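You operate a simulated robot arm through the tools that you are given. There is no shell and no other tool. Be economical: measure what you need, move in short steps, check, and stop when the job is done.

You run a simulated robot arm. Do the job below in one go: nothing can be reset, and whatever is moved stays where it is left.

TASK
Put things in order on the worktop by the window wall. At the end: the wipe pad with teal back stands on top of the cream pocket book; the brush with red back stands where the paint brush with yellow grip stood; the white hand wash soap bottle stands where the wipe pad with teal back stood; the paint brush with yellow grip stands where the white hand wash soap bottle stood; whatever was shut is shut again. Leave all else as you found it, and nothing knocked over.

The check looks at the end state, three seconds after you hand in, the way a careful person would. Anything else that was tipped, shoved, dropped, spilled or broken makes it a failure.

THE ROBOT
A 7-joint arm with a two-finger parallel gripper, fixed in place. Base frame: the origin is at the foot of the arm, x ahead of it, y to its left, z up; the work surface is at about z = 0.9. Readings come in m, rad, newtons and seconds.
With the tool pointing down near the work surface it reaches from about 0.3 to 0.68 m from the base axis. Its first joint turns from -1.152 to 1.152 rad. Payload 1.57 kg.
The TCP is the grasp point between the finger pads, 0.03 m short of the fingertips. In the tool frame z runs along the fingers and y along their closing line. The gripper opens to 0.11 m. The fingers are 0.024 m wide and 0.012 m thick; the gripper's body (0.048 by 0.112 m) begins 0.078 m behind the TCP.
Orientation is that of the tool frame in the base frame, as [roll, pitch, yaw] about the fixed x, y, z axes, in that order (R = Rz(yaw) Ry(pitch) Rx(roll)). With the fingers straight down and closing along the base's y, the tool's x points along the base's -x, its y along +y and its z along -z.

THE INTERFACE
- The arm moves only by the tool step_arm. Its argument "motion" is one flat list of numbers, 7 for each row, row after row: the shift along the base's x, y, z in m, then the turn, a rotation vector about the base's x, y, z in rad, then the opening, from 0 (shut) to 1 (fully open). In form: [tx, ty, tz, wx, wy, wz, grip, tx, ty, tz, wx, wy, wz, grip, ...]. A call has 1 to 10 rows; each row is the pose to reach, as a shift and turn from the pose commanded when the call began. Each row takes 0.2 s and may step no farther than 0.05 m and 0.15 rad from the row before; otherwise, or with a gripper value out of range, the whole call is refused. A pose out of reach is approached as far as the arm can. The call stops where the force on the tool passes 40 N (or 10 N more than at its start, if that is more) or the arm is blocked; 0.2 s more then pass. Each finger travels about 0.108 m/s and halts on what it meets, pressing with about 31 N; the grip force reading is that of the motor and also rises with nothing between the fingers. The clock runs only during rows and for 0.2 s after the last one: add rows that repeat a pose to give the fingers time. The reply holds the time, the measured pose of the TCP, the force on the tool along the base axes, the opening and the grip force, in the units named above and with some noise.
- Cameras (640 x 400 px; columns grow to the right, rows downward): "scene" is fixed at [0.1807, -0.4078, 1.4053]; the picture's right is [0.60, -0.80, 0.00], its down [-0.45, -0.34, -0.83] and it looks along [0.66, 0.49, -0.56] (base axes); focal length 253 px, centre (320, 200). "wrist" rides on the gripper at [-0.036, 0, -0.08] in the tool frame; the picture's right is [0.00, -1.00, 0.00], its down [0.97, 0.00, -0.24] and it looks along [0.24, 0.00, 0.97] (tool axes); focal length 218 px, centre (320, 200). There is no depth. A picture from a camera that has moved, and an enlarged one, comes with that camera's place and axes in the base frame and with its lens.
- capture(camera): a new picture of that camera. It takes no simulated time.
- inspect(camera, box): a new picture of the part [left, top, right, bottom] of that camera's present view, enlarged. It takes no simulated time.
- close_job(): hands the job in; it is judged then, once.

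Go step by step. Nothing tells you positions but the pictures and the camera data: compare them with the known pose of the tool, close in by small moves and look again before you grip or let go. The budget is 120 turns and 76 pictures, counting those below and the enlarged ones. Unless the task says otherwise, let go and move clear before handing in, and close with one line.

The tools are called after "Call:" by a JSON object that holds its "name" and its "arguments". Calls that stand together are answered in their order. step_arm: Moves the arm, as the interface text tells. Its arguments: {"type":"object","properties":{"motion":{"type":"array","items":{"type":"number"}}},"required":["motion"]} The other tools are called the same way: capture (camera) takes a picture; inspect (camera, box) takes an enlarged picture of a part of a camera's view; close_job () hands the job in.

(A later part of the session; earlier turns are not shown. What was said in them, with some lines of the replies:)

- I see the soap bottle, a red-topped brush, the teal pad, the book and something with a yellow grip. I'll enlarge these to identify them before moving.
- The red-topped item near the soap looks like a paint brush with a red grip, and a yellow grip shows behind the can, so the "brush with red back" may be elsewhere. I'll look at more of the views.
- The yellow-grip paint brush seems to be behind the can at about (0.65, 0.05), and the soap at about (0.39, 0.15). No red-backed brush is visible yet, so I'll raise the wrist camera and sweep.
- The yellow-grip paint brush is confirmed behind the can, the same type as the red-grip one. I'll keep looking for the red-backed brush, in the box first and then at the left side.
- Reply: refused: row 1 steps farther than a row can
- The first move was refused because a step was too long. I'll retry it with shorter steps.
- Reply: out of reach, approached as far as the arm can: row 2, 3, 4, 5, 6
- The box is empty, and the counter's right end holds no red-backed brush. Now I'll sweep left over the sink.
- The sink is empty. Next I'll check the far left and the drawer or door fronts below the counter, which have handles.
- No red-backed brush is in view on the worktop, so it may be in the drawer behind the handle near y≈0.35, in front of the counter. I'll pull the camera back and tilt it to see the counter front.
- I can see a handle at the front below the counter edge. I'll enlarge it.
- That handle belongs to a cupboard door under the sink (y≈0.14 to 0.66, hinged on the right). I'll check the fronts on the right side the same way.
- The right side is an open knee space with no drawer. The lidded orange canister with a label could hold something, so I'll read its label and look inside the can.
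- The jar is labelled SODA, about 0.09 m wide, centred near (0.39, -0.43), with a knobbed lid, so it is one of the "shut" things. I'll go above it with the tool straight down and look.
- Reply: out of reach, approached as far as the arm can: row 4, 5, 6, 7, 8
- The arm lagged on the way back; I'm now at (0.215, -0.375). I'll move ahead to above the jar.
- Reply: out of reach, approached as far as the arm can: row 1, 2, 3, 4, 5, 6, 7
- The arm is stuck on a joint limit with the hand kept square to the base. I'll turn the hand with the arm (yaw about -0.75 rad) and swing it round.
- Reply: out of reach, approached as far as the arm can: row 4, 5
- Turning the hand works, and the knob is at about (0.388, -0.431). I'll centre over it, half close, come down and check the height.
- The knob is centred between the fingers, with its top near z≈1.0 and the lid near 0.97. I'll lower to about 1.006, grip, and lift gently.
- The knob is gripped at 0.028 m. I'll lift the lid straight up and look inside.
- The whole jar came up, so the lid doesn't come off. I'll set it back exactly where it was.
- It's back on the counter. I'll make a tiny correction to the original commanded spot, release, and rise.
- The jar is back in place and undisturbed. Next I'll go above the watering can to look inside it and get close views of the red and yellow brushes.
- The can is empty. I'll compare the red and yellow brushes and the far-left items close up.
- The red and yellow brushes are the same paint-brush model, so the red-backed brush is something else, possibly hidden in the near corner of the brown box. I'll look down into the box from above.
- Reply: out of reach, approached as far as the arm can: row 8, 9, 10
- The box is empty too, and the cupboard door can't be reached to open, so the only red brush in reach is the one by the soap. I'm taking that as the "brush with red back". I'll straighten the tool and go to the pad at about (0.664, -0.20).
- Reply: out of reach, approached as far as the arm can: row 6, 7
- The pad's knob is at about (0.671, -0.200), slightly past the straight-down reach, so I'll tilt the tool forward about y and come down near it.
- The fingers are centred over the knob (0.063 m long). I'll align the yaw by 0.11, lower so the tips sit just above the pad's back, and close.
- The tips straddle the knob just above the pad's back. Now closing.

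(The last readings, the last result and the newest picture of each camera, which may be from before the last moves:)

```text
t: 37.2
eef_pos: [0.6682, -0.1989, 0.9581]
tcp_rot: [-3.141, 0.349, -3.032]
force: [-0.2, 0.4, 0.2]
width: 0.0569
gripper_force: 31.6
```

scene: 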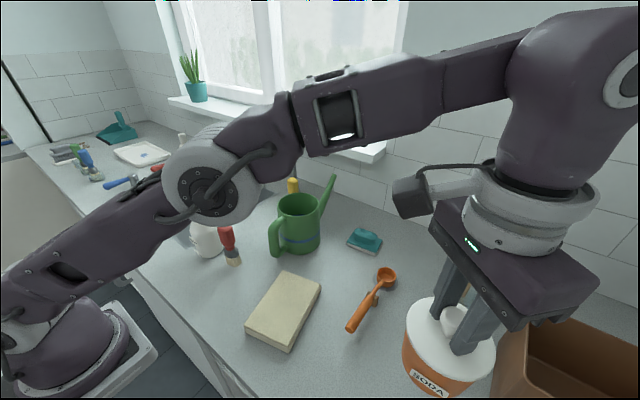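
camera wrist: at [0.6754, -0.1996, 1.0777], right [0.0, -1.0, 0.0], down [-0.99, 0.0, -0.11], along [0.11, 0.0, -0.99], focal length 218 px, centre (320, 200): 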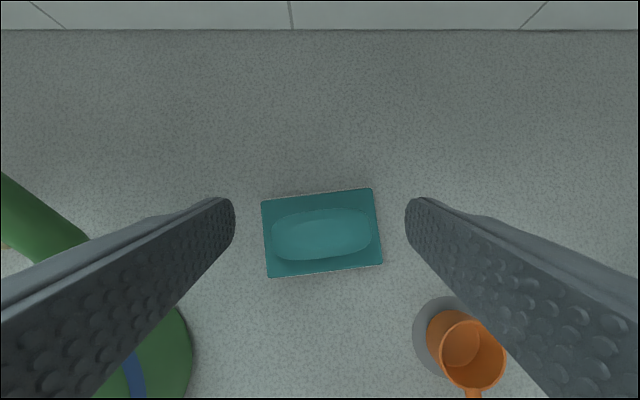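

The pad is gripped. I'll lift it and carry it back over the book, turning about 0.13 rad to match the book.

Call:
{"name": "step_arm", "arguments": {"motion": [0, 0, 0.04, 0, 0, 0, 0.4, -0.005, 0, 0.08, 0, 0, 0, 0.4, -0.03, 0, 0.11, 0, 0, 0, 0.4, -0.07, 0, 0.12, 0, 0, 0, 0.4, -0.11, 0, 0.12, 0, 0, 0.03, 0.4, -0.15, 0, 0.12, 0, 0, 0.06, 0.4, -0.19, 0.01, 0.12, 0, 0, 0.1, 0.4, -0.23, 0.025, 0.12, 0, 0, 0.13, 0.4, -0.27, 0.04, 0.12, 0, 0, 0.13, 0.4]}}

Call:
{"name": "capture", "arguments": {"camera": "wrist"}}

Call:
{"name": "capture", "arguments": {"camera": "scene"}}

```text
t: 39.2
eef_pos: [0.3986, -0.1597, 1.0771]
tcp_rot: [-3.141, 0.352, -2.902]
force: [-1.0, -0.4, -0.2]
width: 0.0573
gripper_force: 30.9
```

```text
34 pictures are left
camera wrist: at [0.4034, -0.1574, 1.1645], right [0.24, -0.97, 0.0], down [-0.97, -0.24, -0.11], along [0.1, 0.03, -0.99], focal length 218 px, centre (320, 200)
```

wrist: 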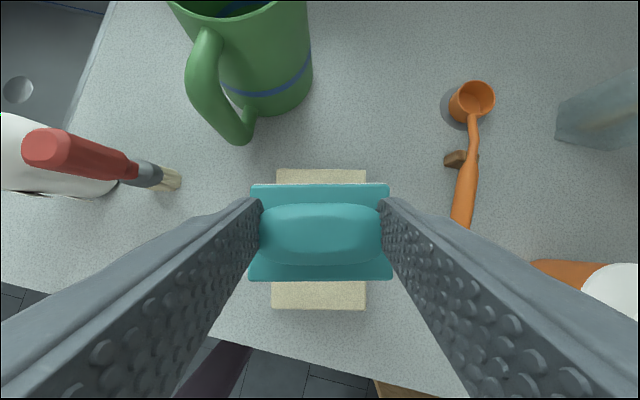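

```text
33 pictures are left
```

scene: 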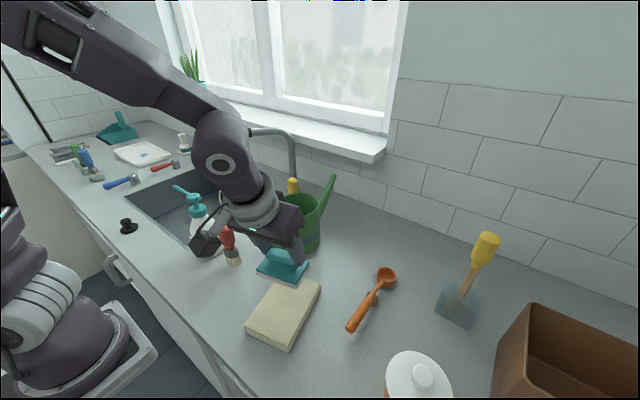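

The pad is lined up with the book (centre about (0.386, -0.161), top near z≈0.93). I'll shift 1 cm back and lower until just above contact.

Call:
{"name": "step_arm", "arguments": {"motion": [-0.006, -0.001, -0.03, 0, 0, 0, 0.4, -0.011, -0.001, -0.06, 0, 0, 0, 0.4, -0.011, -0.001, -0.072, 0, 0, 0, 0.4, -0.011, -0.001, -0.076, 0, 0, 0, 0.4]}}

Call:
{"name": "inspect", "arguments": {"camera": "scene", "box": [220, 240, 348, 360]}}

```text
t: 40.2
eef_pos: [0.3878, -0.1594, 1.0015]
tcp_rot: [-3.141, 0.352, -2.903]
force: [0.4, -0.1, -0.5]
width: 0.057
gripper_force: 30.8
```

```text
3.33 times, centred on (284, 300) of scene
camera zoom: at [0.1807, -0.4079, 1.4053], right [0.6, -0.8, 0.0], down [-0.45, -0.34, -0.83], along [0.66, 0.49, -0.56], focal length 842 px, centre (440, -133)
```

zoom: 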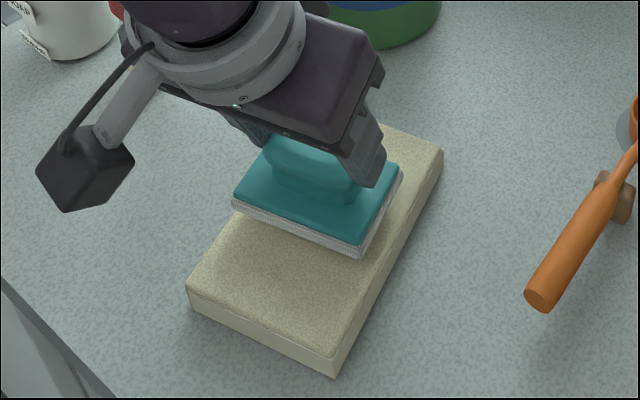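

The pad hovers slightly above the book and sits within its outline. I'll lower in small steps, watching the force.

Call:
{"name": "step_arm", "arguments": {"motion": [0, 0, -0.003, 0, 0, 0, 0.4, 0, 0, -0.006, 0, 0, 0, 0.4, 0, 0, -0.008, 0, 0, 0, 0.4]}}

```text
t: 41.0
eef_pos: [0.3889, -0.1594, 0.9937]
tcp_rot: [3.141, 0.35, -2.9]
force: [-0.6, 0.3, -0.1]
width: 0.0573
gripper_force: 30.9
```

Call:
{"name": "step_arm", "arguments": {"motion": [0, 0, -0.002, 0, 0, 0, 0.4, 0, 0, -0.004, 0, 0, 0, 0.4]}}

```text
t: 41.6
eef_pos: [0.3888, -0.1592, 0.9894]
tcp_rot: [-3.14, 0.349, -2.904]
force: [0.4, 0.3, 0.0]
width: 0.0571
gripper_force: 31.0
```

Call:
{"name": "step_arm", "arguments": {"motion": [0, 0, -0.002, 0, 0, 0, 0.4, 0, 0, -0.004, 0, 0, 0, 0.4]}}

Call:
{"name": "inspect", "arguments": {"camera": "scene", "box": [240, 260, 324, 330]}}

```text
t: 42.2
eef_pos: [0.3893, -0.1606, 0.9866]
tcp_rot: [-3.141, 0.353, -2.903]
force: [0.9, 0.2, -1.1]
width: 0.0571
gripper_force: 31.1
```

```text
5.71 times, centred on (282, 295) of scene
camera zoom: at [0.1807, -0.4079, 1.4053], right [0.6, -0.8, 0.0], down [-0.45, -0.34, -0.83], along [0.66, 0.49, -0.56], focal length 1444 px, centre (537, -343)
```

zoom: 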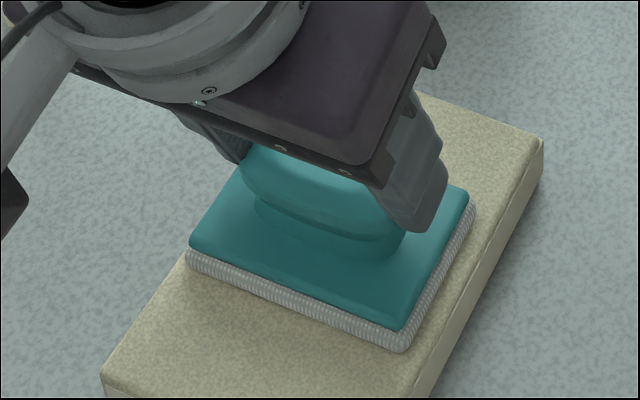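

Almost in contact. One more small lowering.

Call:
{"name": "step_arm", "arguments": {"motion": [0, 0, -0.002, 0, 0, 0, 0.4, 0, 0, -0.003, 0, 0, 0, 0.4]}}

```text
t: 42.8
eef_pos: [0.3892, -0.1592, 0.9853]
tcp_rot: [-3.139, 0.352, -2.899]
force: [0.0, 4.3, 29.5]
width: 0.057
gripper_force: 30.9
```

It's in contact now. I'll ease up 2 mm, open, and lift away.

Call:
{"name": "step_arm", "arguments": {"motion": [0, 0, 0.002, 0, 0, 0, 0.4, 0, 0, 0.002, 0, 0, 0, 0.8, 0, 0, 0.002, 0, 0, 0, 0.8, 0, 0, 0.002, 0, 0, 0, 0.8, 0, 0, 0.04, 0, 0, 0, 0.8, 0, 0, 0.08, 0, 0, 0, 0.8, 0, 0, 0.12, 0, 0, 0, 0.8, 0, 0, 0.17, 0, 0, 0, 0.8, 0, 0, 0.21, 0, 0, 0, 1, 0, 0, 0.24, 0, 0, 0, 1]}}

Call:
{"name": "capture", "arguments": {"camera": "wrist"}}

```text
t: 45.0
eef_pos: [0.3862, -0.1612, 1.2242]
tcp_rot: [3.141, 0.35, -2.903]
force: [0.5, -0.6, -0.1]
width: 0.1103
gripper_force: 0.0
```

```text
30 pictures are left
camera wrist: at [0.3914, -0.1597, 1.3117], right [0.24, -0.97, 0.0], down [-0.97, -0.24, -0.11], along [0.1, 0.03, -0.99], focal length 218 px, centre (320, 200)
```

wrist: 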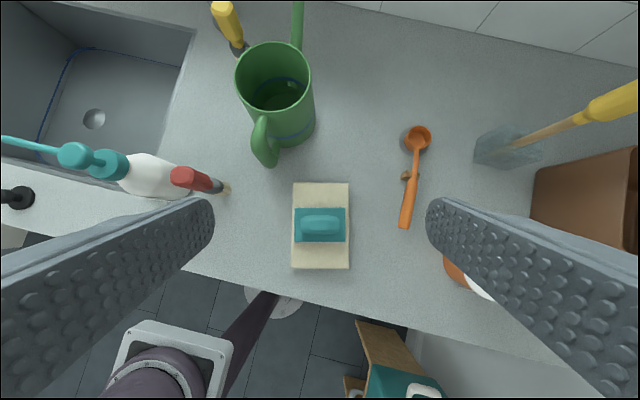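

The pad is on the book. The soap's axis is near (0.396, 0.130), with the cap at z≈1.03 and the spout pointing +y. I'll go above it with the tool turned about 1.2 rad so the fingers miss the spout.

Call:
{"name": "step_arm", "arguments": {"motion": [0, 0.03, 0, 0, 0, 0.1, 1, 0, 0.065, 0, 0, 0, 0.2, 1, 0, 0.1, 0, 0, 0, 0.3, 1, 0, 0.135, 0, 0, 0, 0.4, 1, 0, 0.17, 0, 0, 0, 0.5, 1, 0, 0.205, 0, 0, 0, 0.6, 1, 0, 0.24, 0, 0, 0, 0.7, 1, 0, 0.265, 0, 0, 0, 0.8, 1, 0.005, 0.28, 0, 0, 0, 0.9, 1, 0.01, 0.29, -0.02, 0, 0, 0.96, 1]}}

Call:
{"name": "capture", "arguments": {"camera": "wrist"}}

```text
t: 47.2
eef_pos: [0.3975, 0.1313, 1.2029]
tcp_rot: [-3.141, 0.351, -1.938]
force: [-0.4, 0.3, -0.7]
width: 0.1102
gripper_force: 0.1
```

```text
29 pictures are left
camera wrist: at [0.3982, 0.1368, 1.29], right [0.93, -0.36, 0.0], down [-0.36, -0.93, -0.11], along [0.04, 0.1, -0.99], focal length 218 px, centre (320, 200)
```

wrist: 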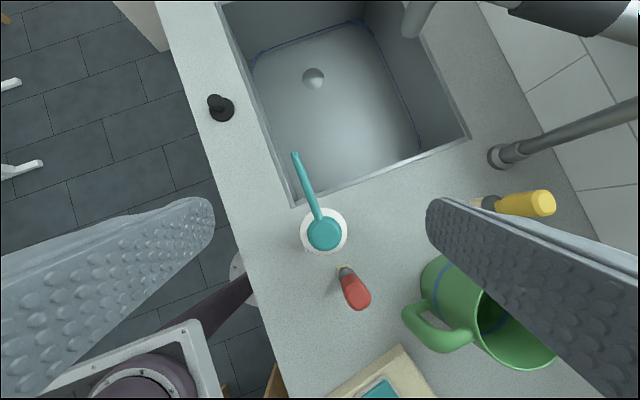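

The soap's axis is at about (0.400, 0.127), and the spout lies clear between the fingers. I'll lower to the cap height with the gripper part closed.

Call:
{"name": "step_arm", "arguments": {"motion": [0.0025, -0.004, -0.04, 0, 0, 0, 0.75, 0.0025, -0.004, -0.08, 0, 0, 0, 0.75, 0.0025, -0.004, -0.12, 0, 0, 0, 0.75, 0.0025, -0.004, -0.15, 0, 0, 0, 0.75, 0.0025, -0.004, -0.15, 0, 0, 0, 0.75]}}

Call:
{"name": "capture", "arguments": {"camera": "wrist"}}

Call:
{"name": "inspect", "arguments": {"camera": "scene", "box": [140, 160, 284, 270]}}

```text
t: 48.4
eef_pos: [0.4016, 0.1291, 1.0509]
tcp_rot: [-3.142, 0.349, -1.943]
force: [0.1, 0.4, 0.2]
width: 0.0826
gripper_force: 0.0
```

```text
28 pictures are left
camera wrist: at [0.4037, 0.1359, 1.1384], right [0.93, -0.36, 0.0], down [-0.36, -0.93, -0.11], along [0.04, 0.1, -0.99], focal length 218 px, centre (320, 200)
```

wrist: 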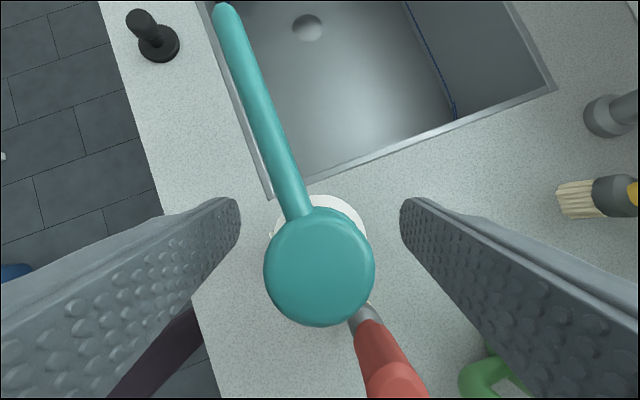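

```text
3.64 times, centred on (212, 215) of scene
camera zoom: at [0.1807, -0.4078, 1.4053], right [0.6, -0.8, 0.0], down [-0.45, -0.34, -0.83], along [0.66, 0.49, -0.56], focal length 919 px, centre (713, 146)
```

zoom: 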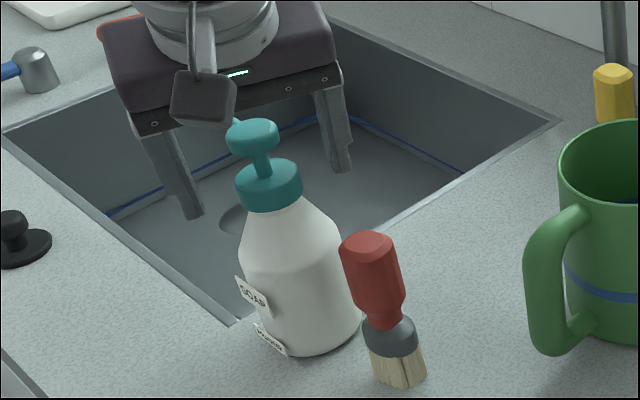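

The fingers straddle the cap with the pump head below the palm. I'll lower another 1.2 cm and close.

Call:
{"name": "step_arm", "arguments": {"motion": [-0.001, -0.001, -0.012, 0, 0, 0, 0.75, -0.001, -0.001, -0.012, 0, 0, 0, 0.3, -0.001, -0.001, -0.012, 0, 0, 0, 0.3, -0.001, -0.001, -0.012, 0, 0, 0, 0.3]}}

Call:
{"name": "inspect", "arguments": {"camera": "scene", "box": [140, 160, 284, 270]}}

```text
t: 49.4
eef_pos: [0.4026, 0.1286, 1.0395]
tcp_rot: [3.141, 0.35, -1.943]
force: [-2.2, 0.7, 0.7]
width: 0.041
gripper_force: 31.6
```

```text
3.64 times, centred on (212, 215) of scene
camera zoom: at [0.1806, -0.4078, 1.4053], right [0.6, -0.8, 0.0], down [-0.45, -0.34, -0.83], along [0.66, 0.49, -0.56], focal length 919 px, centre (713, 146)
```

zoom: 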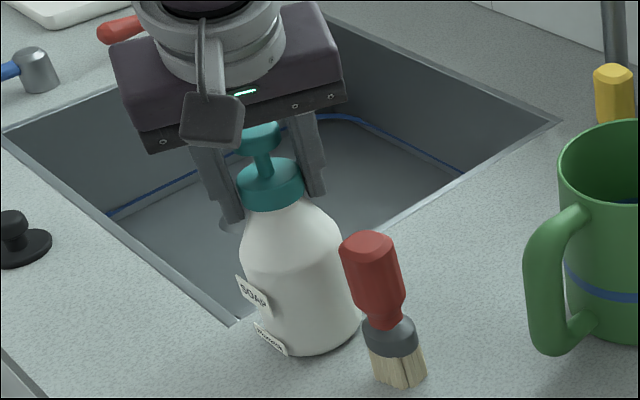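

The cap is gripped. I'll lift above the brush height, swing right past the brush over the book to y≈-0.2, and turn the tool back on the way.

Call:
{"name": "step_arm", "arguments": {"motion": [0, 0, 0.03, 0, 0, 0, 0.3, 0, 0, 0.07, 0, 0, 0, 0.3, 0, 0, 0.11, 0, 0, 0, 0.3, 0, 0, 0.155, 0, 0, 0, 0.3]}}

Call:
{"name": "step_arm", "arguments": {"motion": [0, -0.035, 0, 0, 0, -0.12, 0.3, 0, -0.075, 0, 0, 0, -0.24, 0.3, 0, -0.115, 0, 0, 0, -0.36, 0.3, 0, -0.155, 0, 0, 0, -0.48, 0.3, 0, -0.195, 0, 0, 0, -0.6, 0.3, 0.01, -0.235, 0, 0, 0, -0.72, 0.3, 0.02, -0.275, 0, 0, 0, -0.84, 0.3, 0.04, -0.31, 0, 0, 0, -0.96, 0.3, 0.07, -0.329, 0, 0, 0, -1.08, 0.3]}}

Call:
{"name": "capture", "arguments": {"camera": "scene"}}

```text
t: 50.4
eef_pos: [0.3994, 0.1297, 1.1948]
tcp_rot: [-3.141, 0.349, -1.944]
force: [0.0, -0.7, -2.3]
width: 0.0396
gripper_force: 30.6
```

```text
t: 52.4
eef_pos: [0.4728, -0.2062, 1.1949]
tcp_rot: [3.141, 0.349, -3.024]
force: [0.8, 0.4, -2.3]
width: 0.0394
gripper_force: 31.3
```

```text
25 pictures are left
```

scene: 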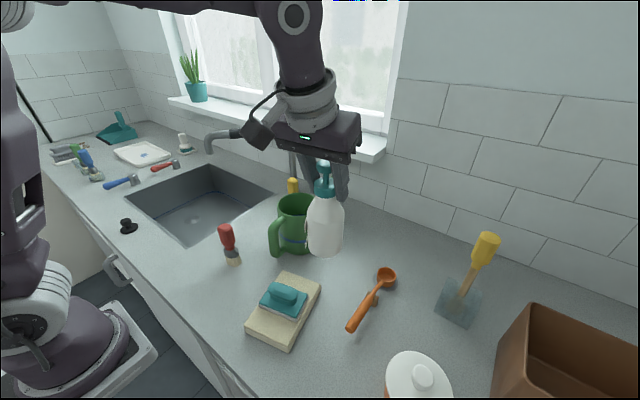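

The bottle hangs upright and clear of the can. I'll carry it out to (0.671, -0.200) while lowering to about 1 cm above the surface.

Call:
{"name": "step_arm", "arguments": {"motion": [0.03, 0.003, -0.02, 0, 0, 0, 0.3, 0.06, 0.005, -0.04, 0, 0, 0, 0.3, 0.1, 0.005, -0.07, 0, 0, 0, 0.3, 0.135, 0.005, -0.1, 0, 0, 0, 0.3, 0.17, 0.005, -0.12, 0, 0, 0, 0.3, 0.19, 0.005, -0.135, 0, 0, 0, 0.3, 0.198, 0.005, -0.145, 0, 0, 0, 0.3, 0.198, 0.005, -0.145, 0, 0, 0, 0.3]}}

Call:
{"name": "capture", "arguments": {"camera": "scene"}}

```text
t: 54.2
eef_pos: [0.6687, -0.1976, 1.0495]
tcp_rot: [-3.141, 0.352, -3.022]
force: [0.3, 0.6, -3.5]
width: 0.0394
gripper_force: 30.8
```

```text
24 pictures are left
```

scene: 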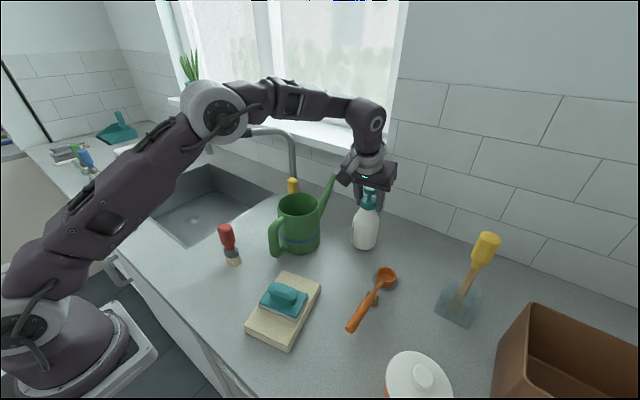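

The bottle is over the pad's old spot. I'll lower it gently to the surface.

Call:
{"name": "step_arm", "arguments": {"motion": [0.001, 0, -0.004, 0, 0, 0, 0.3, 0.001, 0, -0.007, 0, 0, 0, 0.3, 0.001, 0, -0.009, 0, 0, 0, 0.3, 0.001, 0, -0.01, 0, 0, 0, 0.3]}}

```text
t: 55.2
eef_pos: [0.6692, -0.1983, 1.0417]
tcp_rot: [-3.14, 0.352, -3.021]
force: [-2.6, -0.2, 5.4]
width: 0.0392
gripper_force: 30.6
```

It's touching down, so I'll open and rise straight up.

Call:
{"name": "step_arm", "arguments": {"motion": [0, 0, 0, 0, 0, 0, 0.75, 0, 0, 0, 0, 0, 0, 0.75, 0, 0, 0, 0, 0, 0, 0.75, 0, 0, 0.03, 0, 0, 0, 0.75, -0.005, 0, 0.06, 0, 0, 0, 0.75, -0.02, 0, 0.09, 0, 0, 0, 0.75, -0.05, 0, 0.12, 0, 0, 0, 0.75, -0.09, 0, 0.15, 0, 0, 0, 0.75]}}

Call:
{"name": "capture", "arguments": {"camera": "scene"}}

```text
t: 57.0
eef_pos: [0.5795, -0.1945, 1.19]
tcp_rot: [-3.14, 0.349, -3.021]
force: [-0.2, 0.4, 0.5]
width: 0.0825
gripper_force: 0.0
```

```text
23 pictures are left
```

scene: 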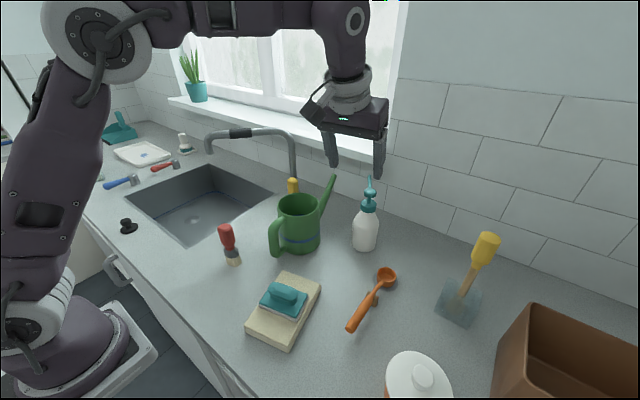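

The soap stands where the pad was. Next is the yellow brush at about (0.664, 0.061), so I'll move above it and look.

Call:
{"name": "step_arm", "arguments": {"motion": [0, 0.045, 0, 0, 0, 0, 0.75, 0, 0.09, 0, 0, 0, 0, 0.75, 0, 0.135, 0, 0, 0, 0, 0.75, 0, 0.18, 0, 0, 0, 0, 0.75, 0.01, 0.22, 0, 0, 0, 0, 0.75, 0.03, 0.25, -0.01, 0, 0, 0, 0.75, 0.05, 0.255, -0.03, 0, 0, 0, 0.75, 0.07, 0.255, -0.05, 0, 0, 0, 0.75]}}

Call:
{"name": "capture", "arguments": {"camera": "wrist"}}

```text
t: 58.8
eef_pos: [0.6487, 0.0584, 1.1406]
tcp_rot: [3.14, 0.35, -3.021]
force: [0.2, -0.4, -0.6]
width: 0.0827
gripper_force: 0.0
```

```text
22 pictures are left
camera wrist: at [0.6547, 0.059, 1.2279], right [0.12, -0.99, 0.0], down [-0.99, -0.12, -0.11], along [0.11, 0.01, -0.99], focal length 218 px, centre (320, 200)
```

wrist: 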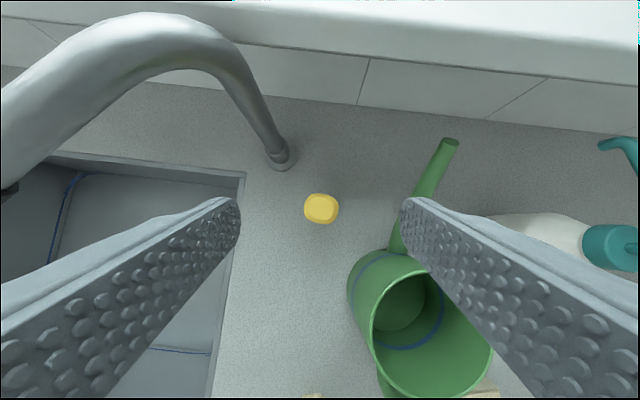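

The brush top is centred at (0.669, 0.060). I'll lower around the yellow grip and stop at z≈0.987.

Call:
{"name": "step_arm", "arguments": {"motion": [0.01, 0.001, -0.04, 0, 0, 0, 0.55, 0.019, 0.001, -0.08, 0, 0, 0, 0.55, 0.02, 0.001, -0.12, 0, 0, 0, 0.55, 0.02, 0.001, -0.14, 0, 0, 0, 0.55, 0.02, 0.001, -0.153, 0, 0, 0, 0.55, 0.02, 0.001, -0.153, 0, 0, 0, 0.55]}}

Call:
{"name": "capture", "arguments": {"camera": "wrist"}}

```text
t: 60.2
eef_pos: [0.6697, 0.0586, 0.9902]
tcp_rot: [-3.141, 0.349, -3.021]
force: [0.6, 0.9, 0.0]
width: 0.0605
gripper_force: 0.0
```

```text
21 pictures are left
camera wrist: at [0.6744, 0.059, 1.0774], right [0.12, -0.99, 0.0], down [-0.99, -0.12, -0.11], along [0.11, 0.01, -0.99], focal length 218 px, centre (320, 200)
```

wrist: 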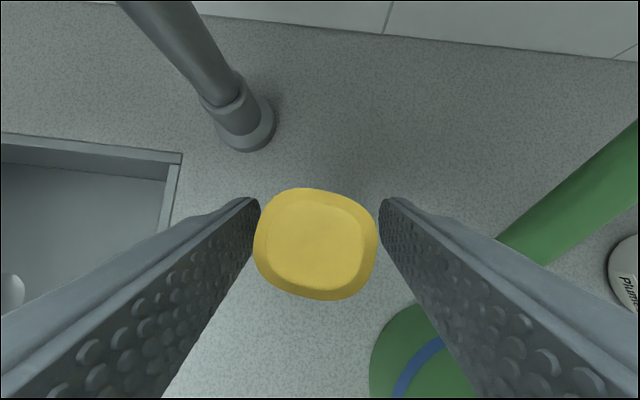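

It's well centred, so I'll close on the grip.

Call:
{"name": "step_arm", "arguments": {"motion": [0, 0, 0, 0, 0, 0, 0.15, 0, 0, 0, 0, 0, 0, 0.15, 0, 0, 0, 0, 0, 0, 0.15]}}

Call:
{"name": "step_arm", "arguments": {"motion": [0, 0, 0.03, 0, 0, 0, 0.15, 0, 0, 0.07, 0, 0, 0, 0.15, 0, 0, 0.11, 0, 0, 0, 0.15, -0.02, 0, 0.15, 0, 0, 0, 0.15]}}

Call:
{"name": "inspect", "arguments": {"camera": "scene", "box": [200, 70, 400, 270]}}

```text
t: 61.0
eef_pos: [0.6683, 0.058, 0.9904]
tcp_rot: [-3.141, 0.351, -3.021]
force: [-0.3, 0.4, 0.5]
width: 0.0329
gripper_force: 31.1
```

```text
t: 62.0
eef_pos: [0.6475, 0.0559, 1.1405]
tcp_rot: [-3.142, 0.349, -3.021]
force: [-0.3, -0.3, -0.1]
width: 0.0324
gripper_force: 30.7
```

```text
2.00 times, centred on (300, 170) of scene
camera zoom: at [0.1807, -0.4079, 1.4053], right [0.6, -0.8, 0.0], down [-0.45, -0.34, -0.83], along [0.66, 0.49, -0.56], focal length 505 px, centre (360, 260)
```

zoom: 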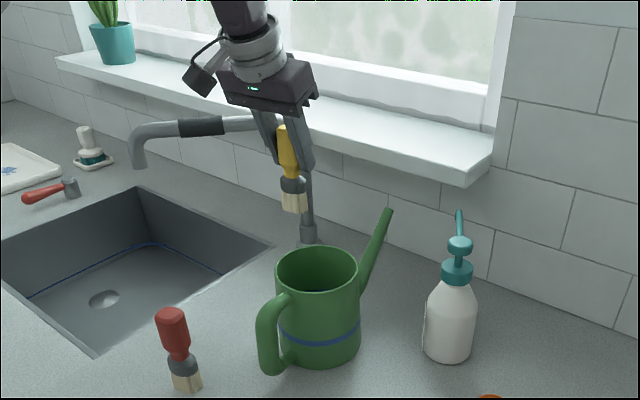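

The brush is held upright. I'll carry it to the soap's old spot (0.400, 0.128).

Call:
{"name": "step_arm", "arguments": {"motion": [-0.04, 0.02, 0, 0, 0, 0, 0.15, -0.08, 0.04, 0, 0, 0, 0, 0.15, -0.12, 0.06, 0, 0, 0, 0, 0.15, -0.16, 0.072, 0, 0, 0, 0, 0.15, -0.2, 0.072, 0, 0, 0, 0, 0.15, -0.24, 0.072, -0.02, 0, 0, 0, 0.15, -0.2475, 0.072, -0.06, 0, 0, 0, 0.15, -0.2475, 0.072, -0.1, 0, 0, 0, 0.15, -0.2475, 0.072, -0.135, 0, 0, 0, 0.15, -0.2475, 0.072, -0.14, 0, 0, 0, 0.15]}}

Call:
{"name": "inspect", "arguments": {"camera": "scene", "box": [140, 180, 284, 280]}}

```text
t: 64.2
eef_pos: [0.403, 0.1263, 0.9979]
tcp_rot: [3.141, 0.349, -3.024]
force: [0.2, 0.4, -1.1]
width: 0.0328
gripper_force: 30.8
```

```text
4.00 times, centred on (212, 230) of scene
camera zoom: at [0.1807, -0.4078, 1.4053], right [0.6, -0.8, 0.0], down [-0.45, -0.34, -0.83], along [0.66, 0.49, -0.56], focal length 1011 px, centre (752, 80)
```

zoom: 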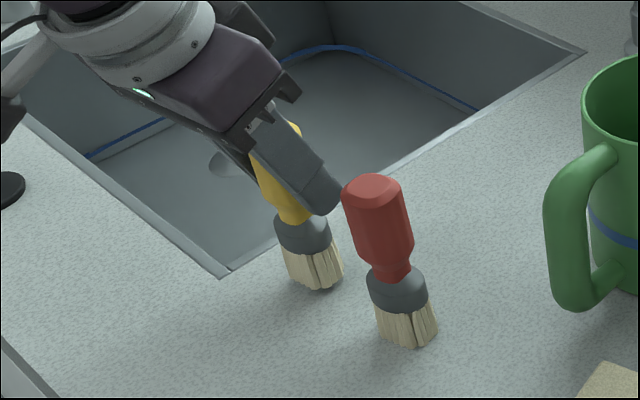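

It's just above the counter, so I'll lower the last few millimetres.

Call:
{"name": "step_arm", "arguments": {"motion": [-0.001, 0.001, -0.004, 0, 0, 0, 0.15, -0.001, 0.001, -0.006, 0, 0, 0, 0.15, -0.001, 0.001, -0.008, 0, 0, 0, 0.15]}}

```text
t: 65.0
eef_pos: [0.4017, 0.1288, 0.9899]
tcp_rot: [3.14, 0.352, -3.023]
force: [-3.1, -6.0, 29.4]
width: 0.0326
gripper_force: 30.8
```

That's firm contact. I'll ease up 1 mm, release, and rise.

Call:
{"name": "step_arm", "arguments": {"motion": [0, 0, 0.001, 0, 0, 0, 0.15, 0, 0, 0.001, 0, 0, 0, 0.5, 0, 0, 0.001, 0, 0, 0, 0.5, 0, 0, 0.001, 0, 0, 0, 0.5, 0, 0, 0.03, 0, 0, 0, 0.5, 0, 0, 0.07, 0, 0, 0, 0.5, 0, 0, 0.11, 0, 0, 0, 0.5, 0, -0.04, 0.14, 0, 0, 0, 0.5, 0, -0.085, 0.14, 0, 0, 0, 0.55]}}

Call:
{"name": "capture", "arguments": {"camera": "wrist"}}

```text
t: 67.0
eef_pos: [0.401, 0.0443, 1.1297]
tcp_rot: [3.141, 0.349, -3.021]
force: [0.9, 0.2, -0.3]
width: 0.0608
gripper_force: 0.1
```

```text
18 pictures are left
camera wrist: at [0.4071, 0.0456, 1.2166], right [0.12, -0.99, 0.0], down [-0.99, -0.12, -0.11], along [0.11, 0.01, -0.99], focal length 218 px, centre (320, 200)
```

wrist: 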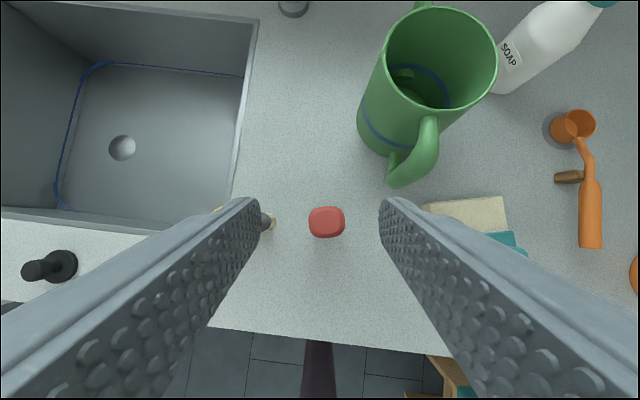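

The red brush top is at (0.410, 0.040). I'll lower around it the same way.

Call:
{"name": "step_arm", "arguments": {"motion": [0.008, -0.0045, -0.04, 0, 0, 0, 0.5, 0.008, -0.0045, -0.08, 0, 0, 0, 0.5, 0.008, -0.0045, -0.12, 0, 0, 0, 0.5, 0.008, -0.0045, -0.139, 0, 0, 0, 0.5, 0.008, -0.0045, -0.139, 0, 0, 0, 0.5]}}

Call:
{"name": "capture", "arguments": {"camera": "wrist"}}

Call:
{"name": "inspect", "arguments": {"camera": "scene", "box": [140, 180, 284, 280]}}

```text
t: 68.2
eef_pos: [0.4098, 0.0405, 0.9919]
tcp_rot: [3.141, 0.351, -3.021]
force: [-0.5, -0.4, 0.9]
width: 0.0553
gripper_force: 0.0
```

```text
17 pictures are left
camera wrist: at [0.4163, 0.0414, 1.0787], right [0.12, -0.99, 0.0], down [-0.99, -0.12, -0.11], along [0.11, 0.01, -0.99], focal length 218 px, centre (320, 200)
```

wrist: 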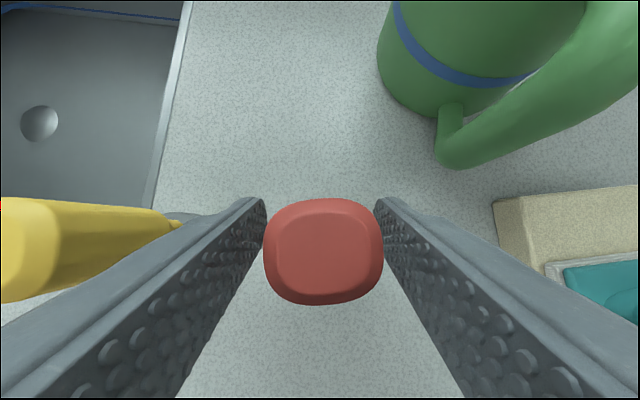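

```text
4.00 times, centred on (212, 230) of scene
camera zoom: at [0.1807, -0.4078, 1.4053], right [0.6, -0.8, 0.0], down [-0.45, -0.34, -0.83], along [0.66, 0.49, -0.56], focal length 1011 px, centre (752, 80)
```

zoom: 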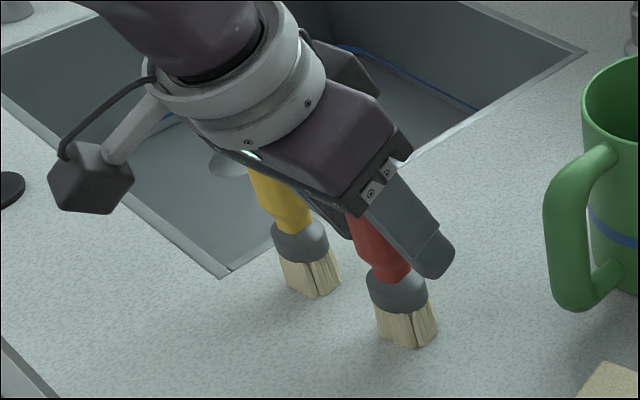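

Centred, and the yellow brush stands upright. I'll close and lift.

Call:
{"name": "step_arm", "arguments": {"motion": [0, 0, 0, 0, 0, 0, 0.15, 0, 0, 0, 0, 0, 0, 0.15, 0, 0, 0, 0, 0, 0, 0.15]}}

Call:
{"name": "step_arm", "arguments": {"motion": [0, 0, 0.03, 0, 0, 0, 0.15, 0, 0, 0.07, 0, 0, 0, 0.15, 0, 0, 0.11, 0, 0, 0, 0.15, 0, 0, 0.15, 0, 0, 0, 0.15, 0.02, 0.01, 0.155, 0, 0, 0, 0.15]}}

Call:
{"name": "capture", "arguments": {"camera": "scene"}}

```text
t: 69.0
eef_pos: [0.411, 0.0406, 0.9915]
tcp_rot: [3.141, 0.35, -3.021]
force: [0.8, -1.0, -1.0]
width: 0.0325
gripper_force: 30.8
```

```text
t: 70.2
eef_pos: [0.4289, 0.0506, 1.1458]
tcp_rot: [-3.141, 0.349, -3.022]
force: [-0.6, 0.7, -0.5]
width: 0.0328
gripper_force: 31.1
```

```text
15 pictures are left
```

scene: 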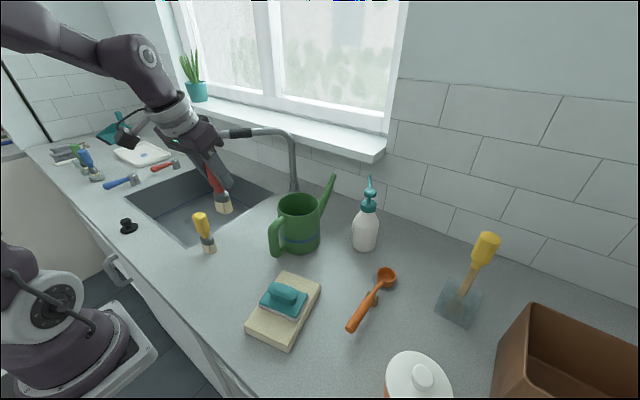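

All good so far. I'll carry the red brush to the yellow brush's old spot at (0.669, 0.059).

Call:
{"name": "step_arm", "arguments": {"motion": [0.04, 0.01, 0, 0, 0, 0, 0.15, 0.08, 0.015, 0, 0, 0, 0, 0.15, 0.12, 0.015, 0, 0, 0, 0, 0.15, 0.16, 0.012, 0, 0, 0, 0, 0.15, 0.2, 0.008, 0, 0, 0, 0, 0.15, 0.23, 0.008, -0.02, 0, 0, 0, 0.15, 0.24, 0.008, -0.06, 0, 0, 0, 0.15, 0.24, 0.008, -0.1, 0, 0, 0, 0.15, 0.24, 0.008, -0.135, 0, 0, 0, 0.15, 0.24, 0.008, -0.146, 0, 0, 0, 0.15]}}

Call:
{"name": "inspect", "arguments": {"camera": "scene", "box": [230, 110, 390, 250]}}

```text
t: 72.4
eef_pos: [0.669, 0.0602, 1.0002]
tcp_rot: [3.141, 0.35, -3.021]
force: [-0.5, 0.9, 0.2]
width: 0.0327
gripper_force: 31.0
```

```text
2.86 times, centred on (310, 180) of scene
camera zoom: at [0.1807, -0.4078, 1.4053], right [0.6, -0.8, 0.0], down [-0.45, -0.34, -0.83], along [0.66, 0.49, -0.56], focal length 722 px, centre (349, 257)
```

zoom: 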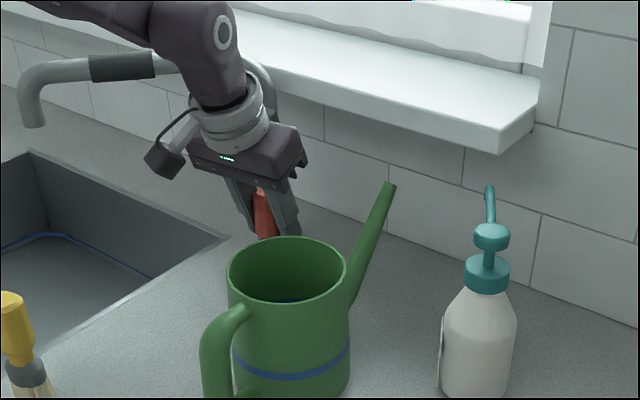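

It's above the spot, so I'll lower the last 8 mm.

Call:
{"name": "step_arm", "arguments": {"motion": [0, -0.001, -0.004, 0, 0, 0, 0.15, 0, -0.001, -0.006, 0, 0, 0, 0.15, 0, -0.001, -0.008, 0, 0, 0, 0.15]}}

```text
t: 73.2
eef_pos: [0.6691, 0.058, 0.9915]
tcp_rot: [-3.141, 0.348, -3.022]
force: [0.1, 0.1, -1.1]
width: 0.0325
gripper_force: 31.0
```

Call:
{"name": "step_arm", "arguments": {"motion": [0, 0, -0.001, 0, 0, 0, 0.15, 0, 0, -0.002, 0, 0, 0, 0.15]}}

```text
t: 73.8
eef_pos: [0.6699, 0.0583, 0.9912]
tcp_rot: [-3.14, 0.352, -3.021]
force: [-4.8, 0.0, 12.0]
width: 0.0327
gripper_force: 31.0
```

It's in contact. I'll release and rise clear.

Call:
{"name": "step_arm", "arguments": {"motion": [0, 0, 0, 0, 0, 0, 0.5, 0, 0, 0, 0, 0, 0, 0.5, 0, 0, 0, 0, 0, 0, 0.5, 0, 0, 0.03, 0, 0, 0, 0.5, 0, 0, 0.07, 0, 0, 0, 0.5, 0, 0, 0.11, 0, 0, 0, 0.5, -0.02, 0, 0.15, 0, 0, 0, 0.5, -0.06, 0, 0.18, 0, 0, 0, 0.5, -0.1, 0, 0.2, 0, 0, 0, 0.5]}}

Call:
{"name": "capture", "arguments": {"camera": "wrist"}}

Call:
{"name": "capture", "arguments": {"camera": "scene"}}

```text
t: 75.8
eef_pos: [0.5682, 0.0587, 1.1879]
tcp_rot: [-3.14, 0.351, -3.024]
force: [-0.4, 1.2, 0.7]
width: 0.055
gripper_force: 0.0
```

```text
13 pictures are left
camera wrist: at [0.5733, 0.0597, 1.2752], right [0.12, -0.99, 0.0], down [-0.99, -0.12, -0.11], along [0.11, 0.01, -0.99], focal length 218 px, centre (320, 200)
```

wrist: 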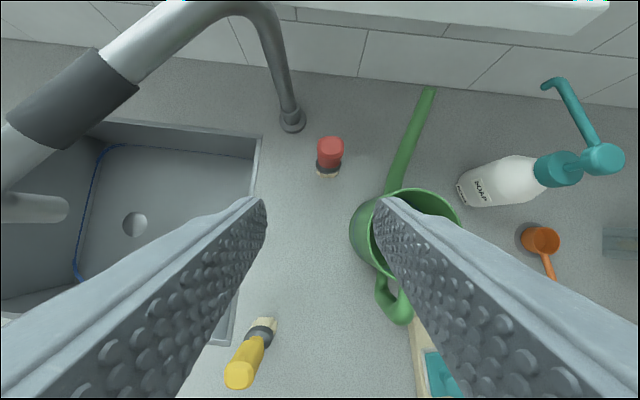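

```text
12 pictures are left
```

scene: 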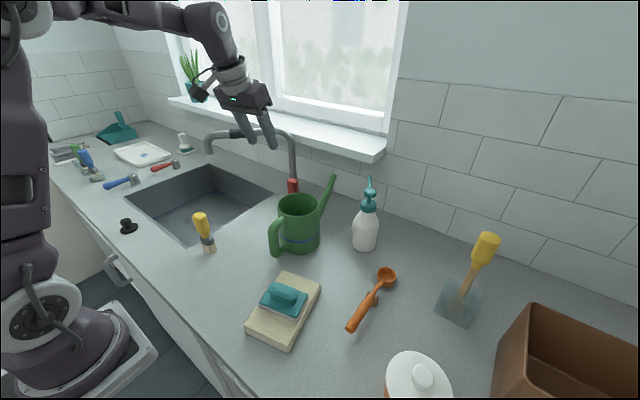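

All four items stand upright in their new places, the jar is back where it was and nothing else has moved. The gripper is empty and clear, so I'm handing in.

Call:
{"name": "close_job", "arguments": {}}

```text
The job is handed in.
```

The pad is on the book, the soap stands where the pad was, the yellow-grip paint brush stands where the soap was, and the red brush stands where the yellow one was. I never saw a separate brush with a red back, so I used the red-grip paint brush that stood beside the soap. The cupboard under the sink stayed shut and unchecked, and I briefly lifted the soda jar while searching and set it back in place.
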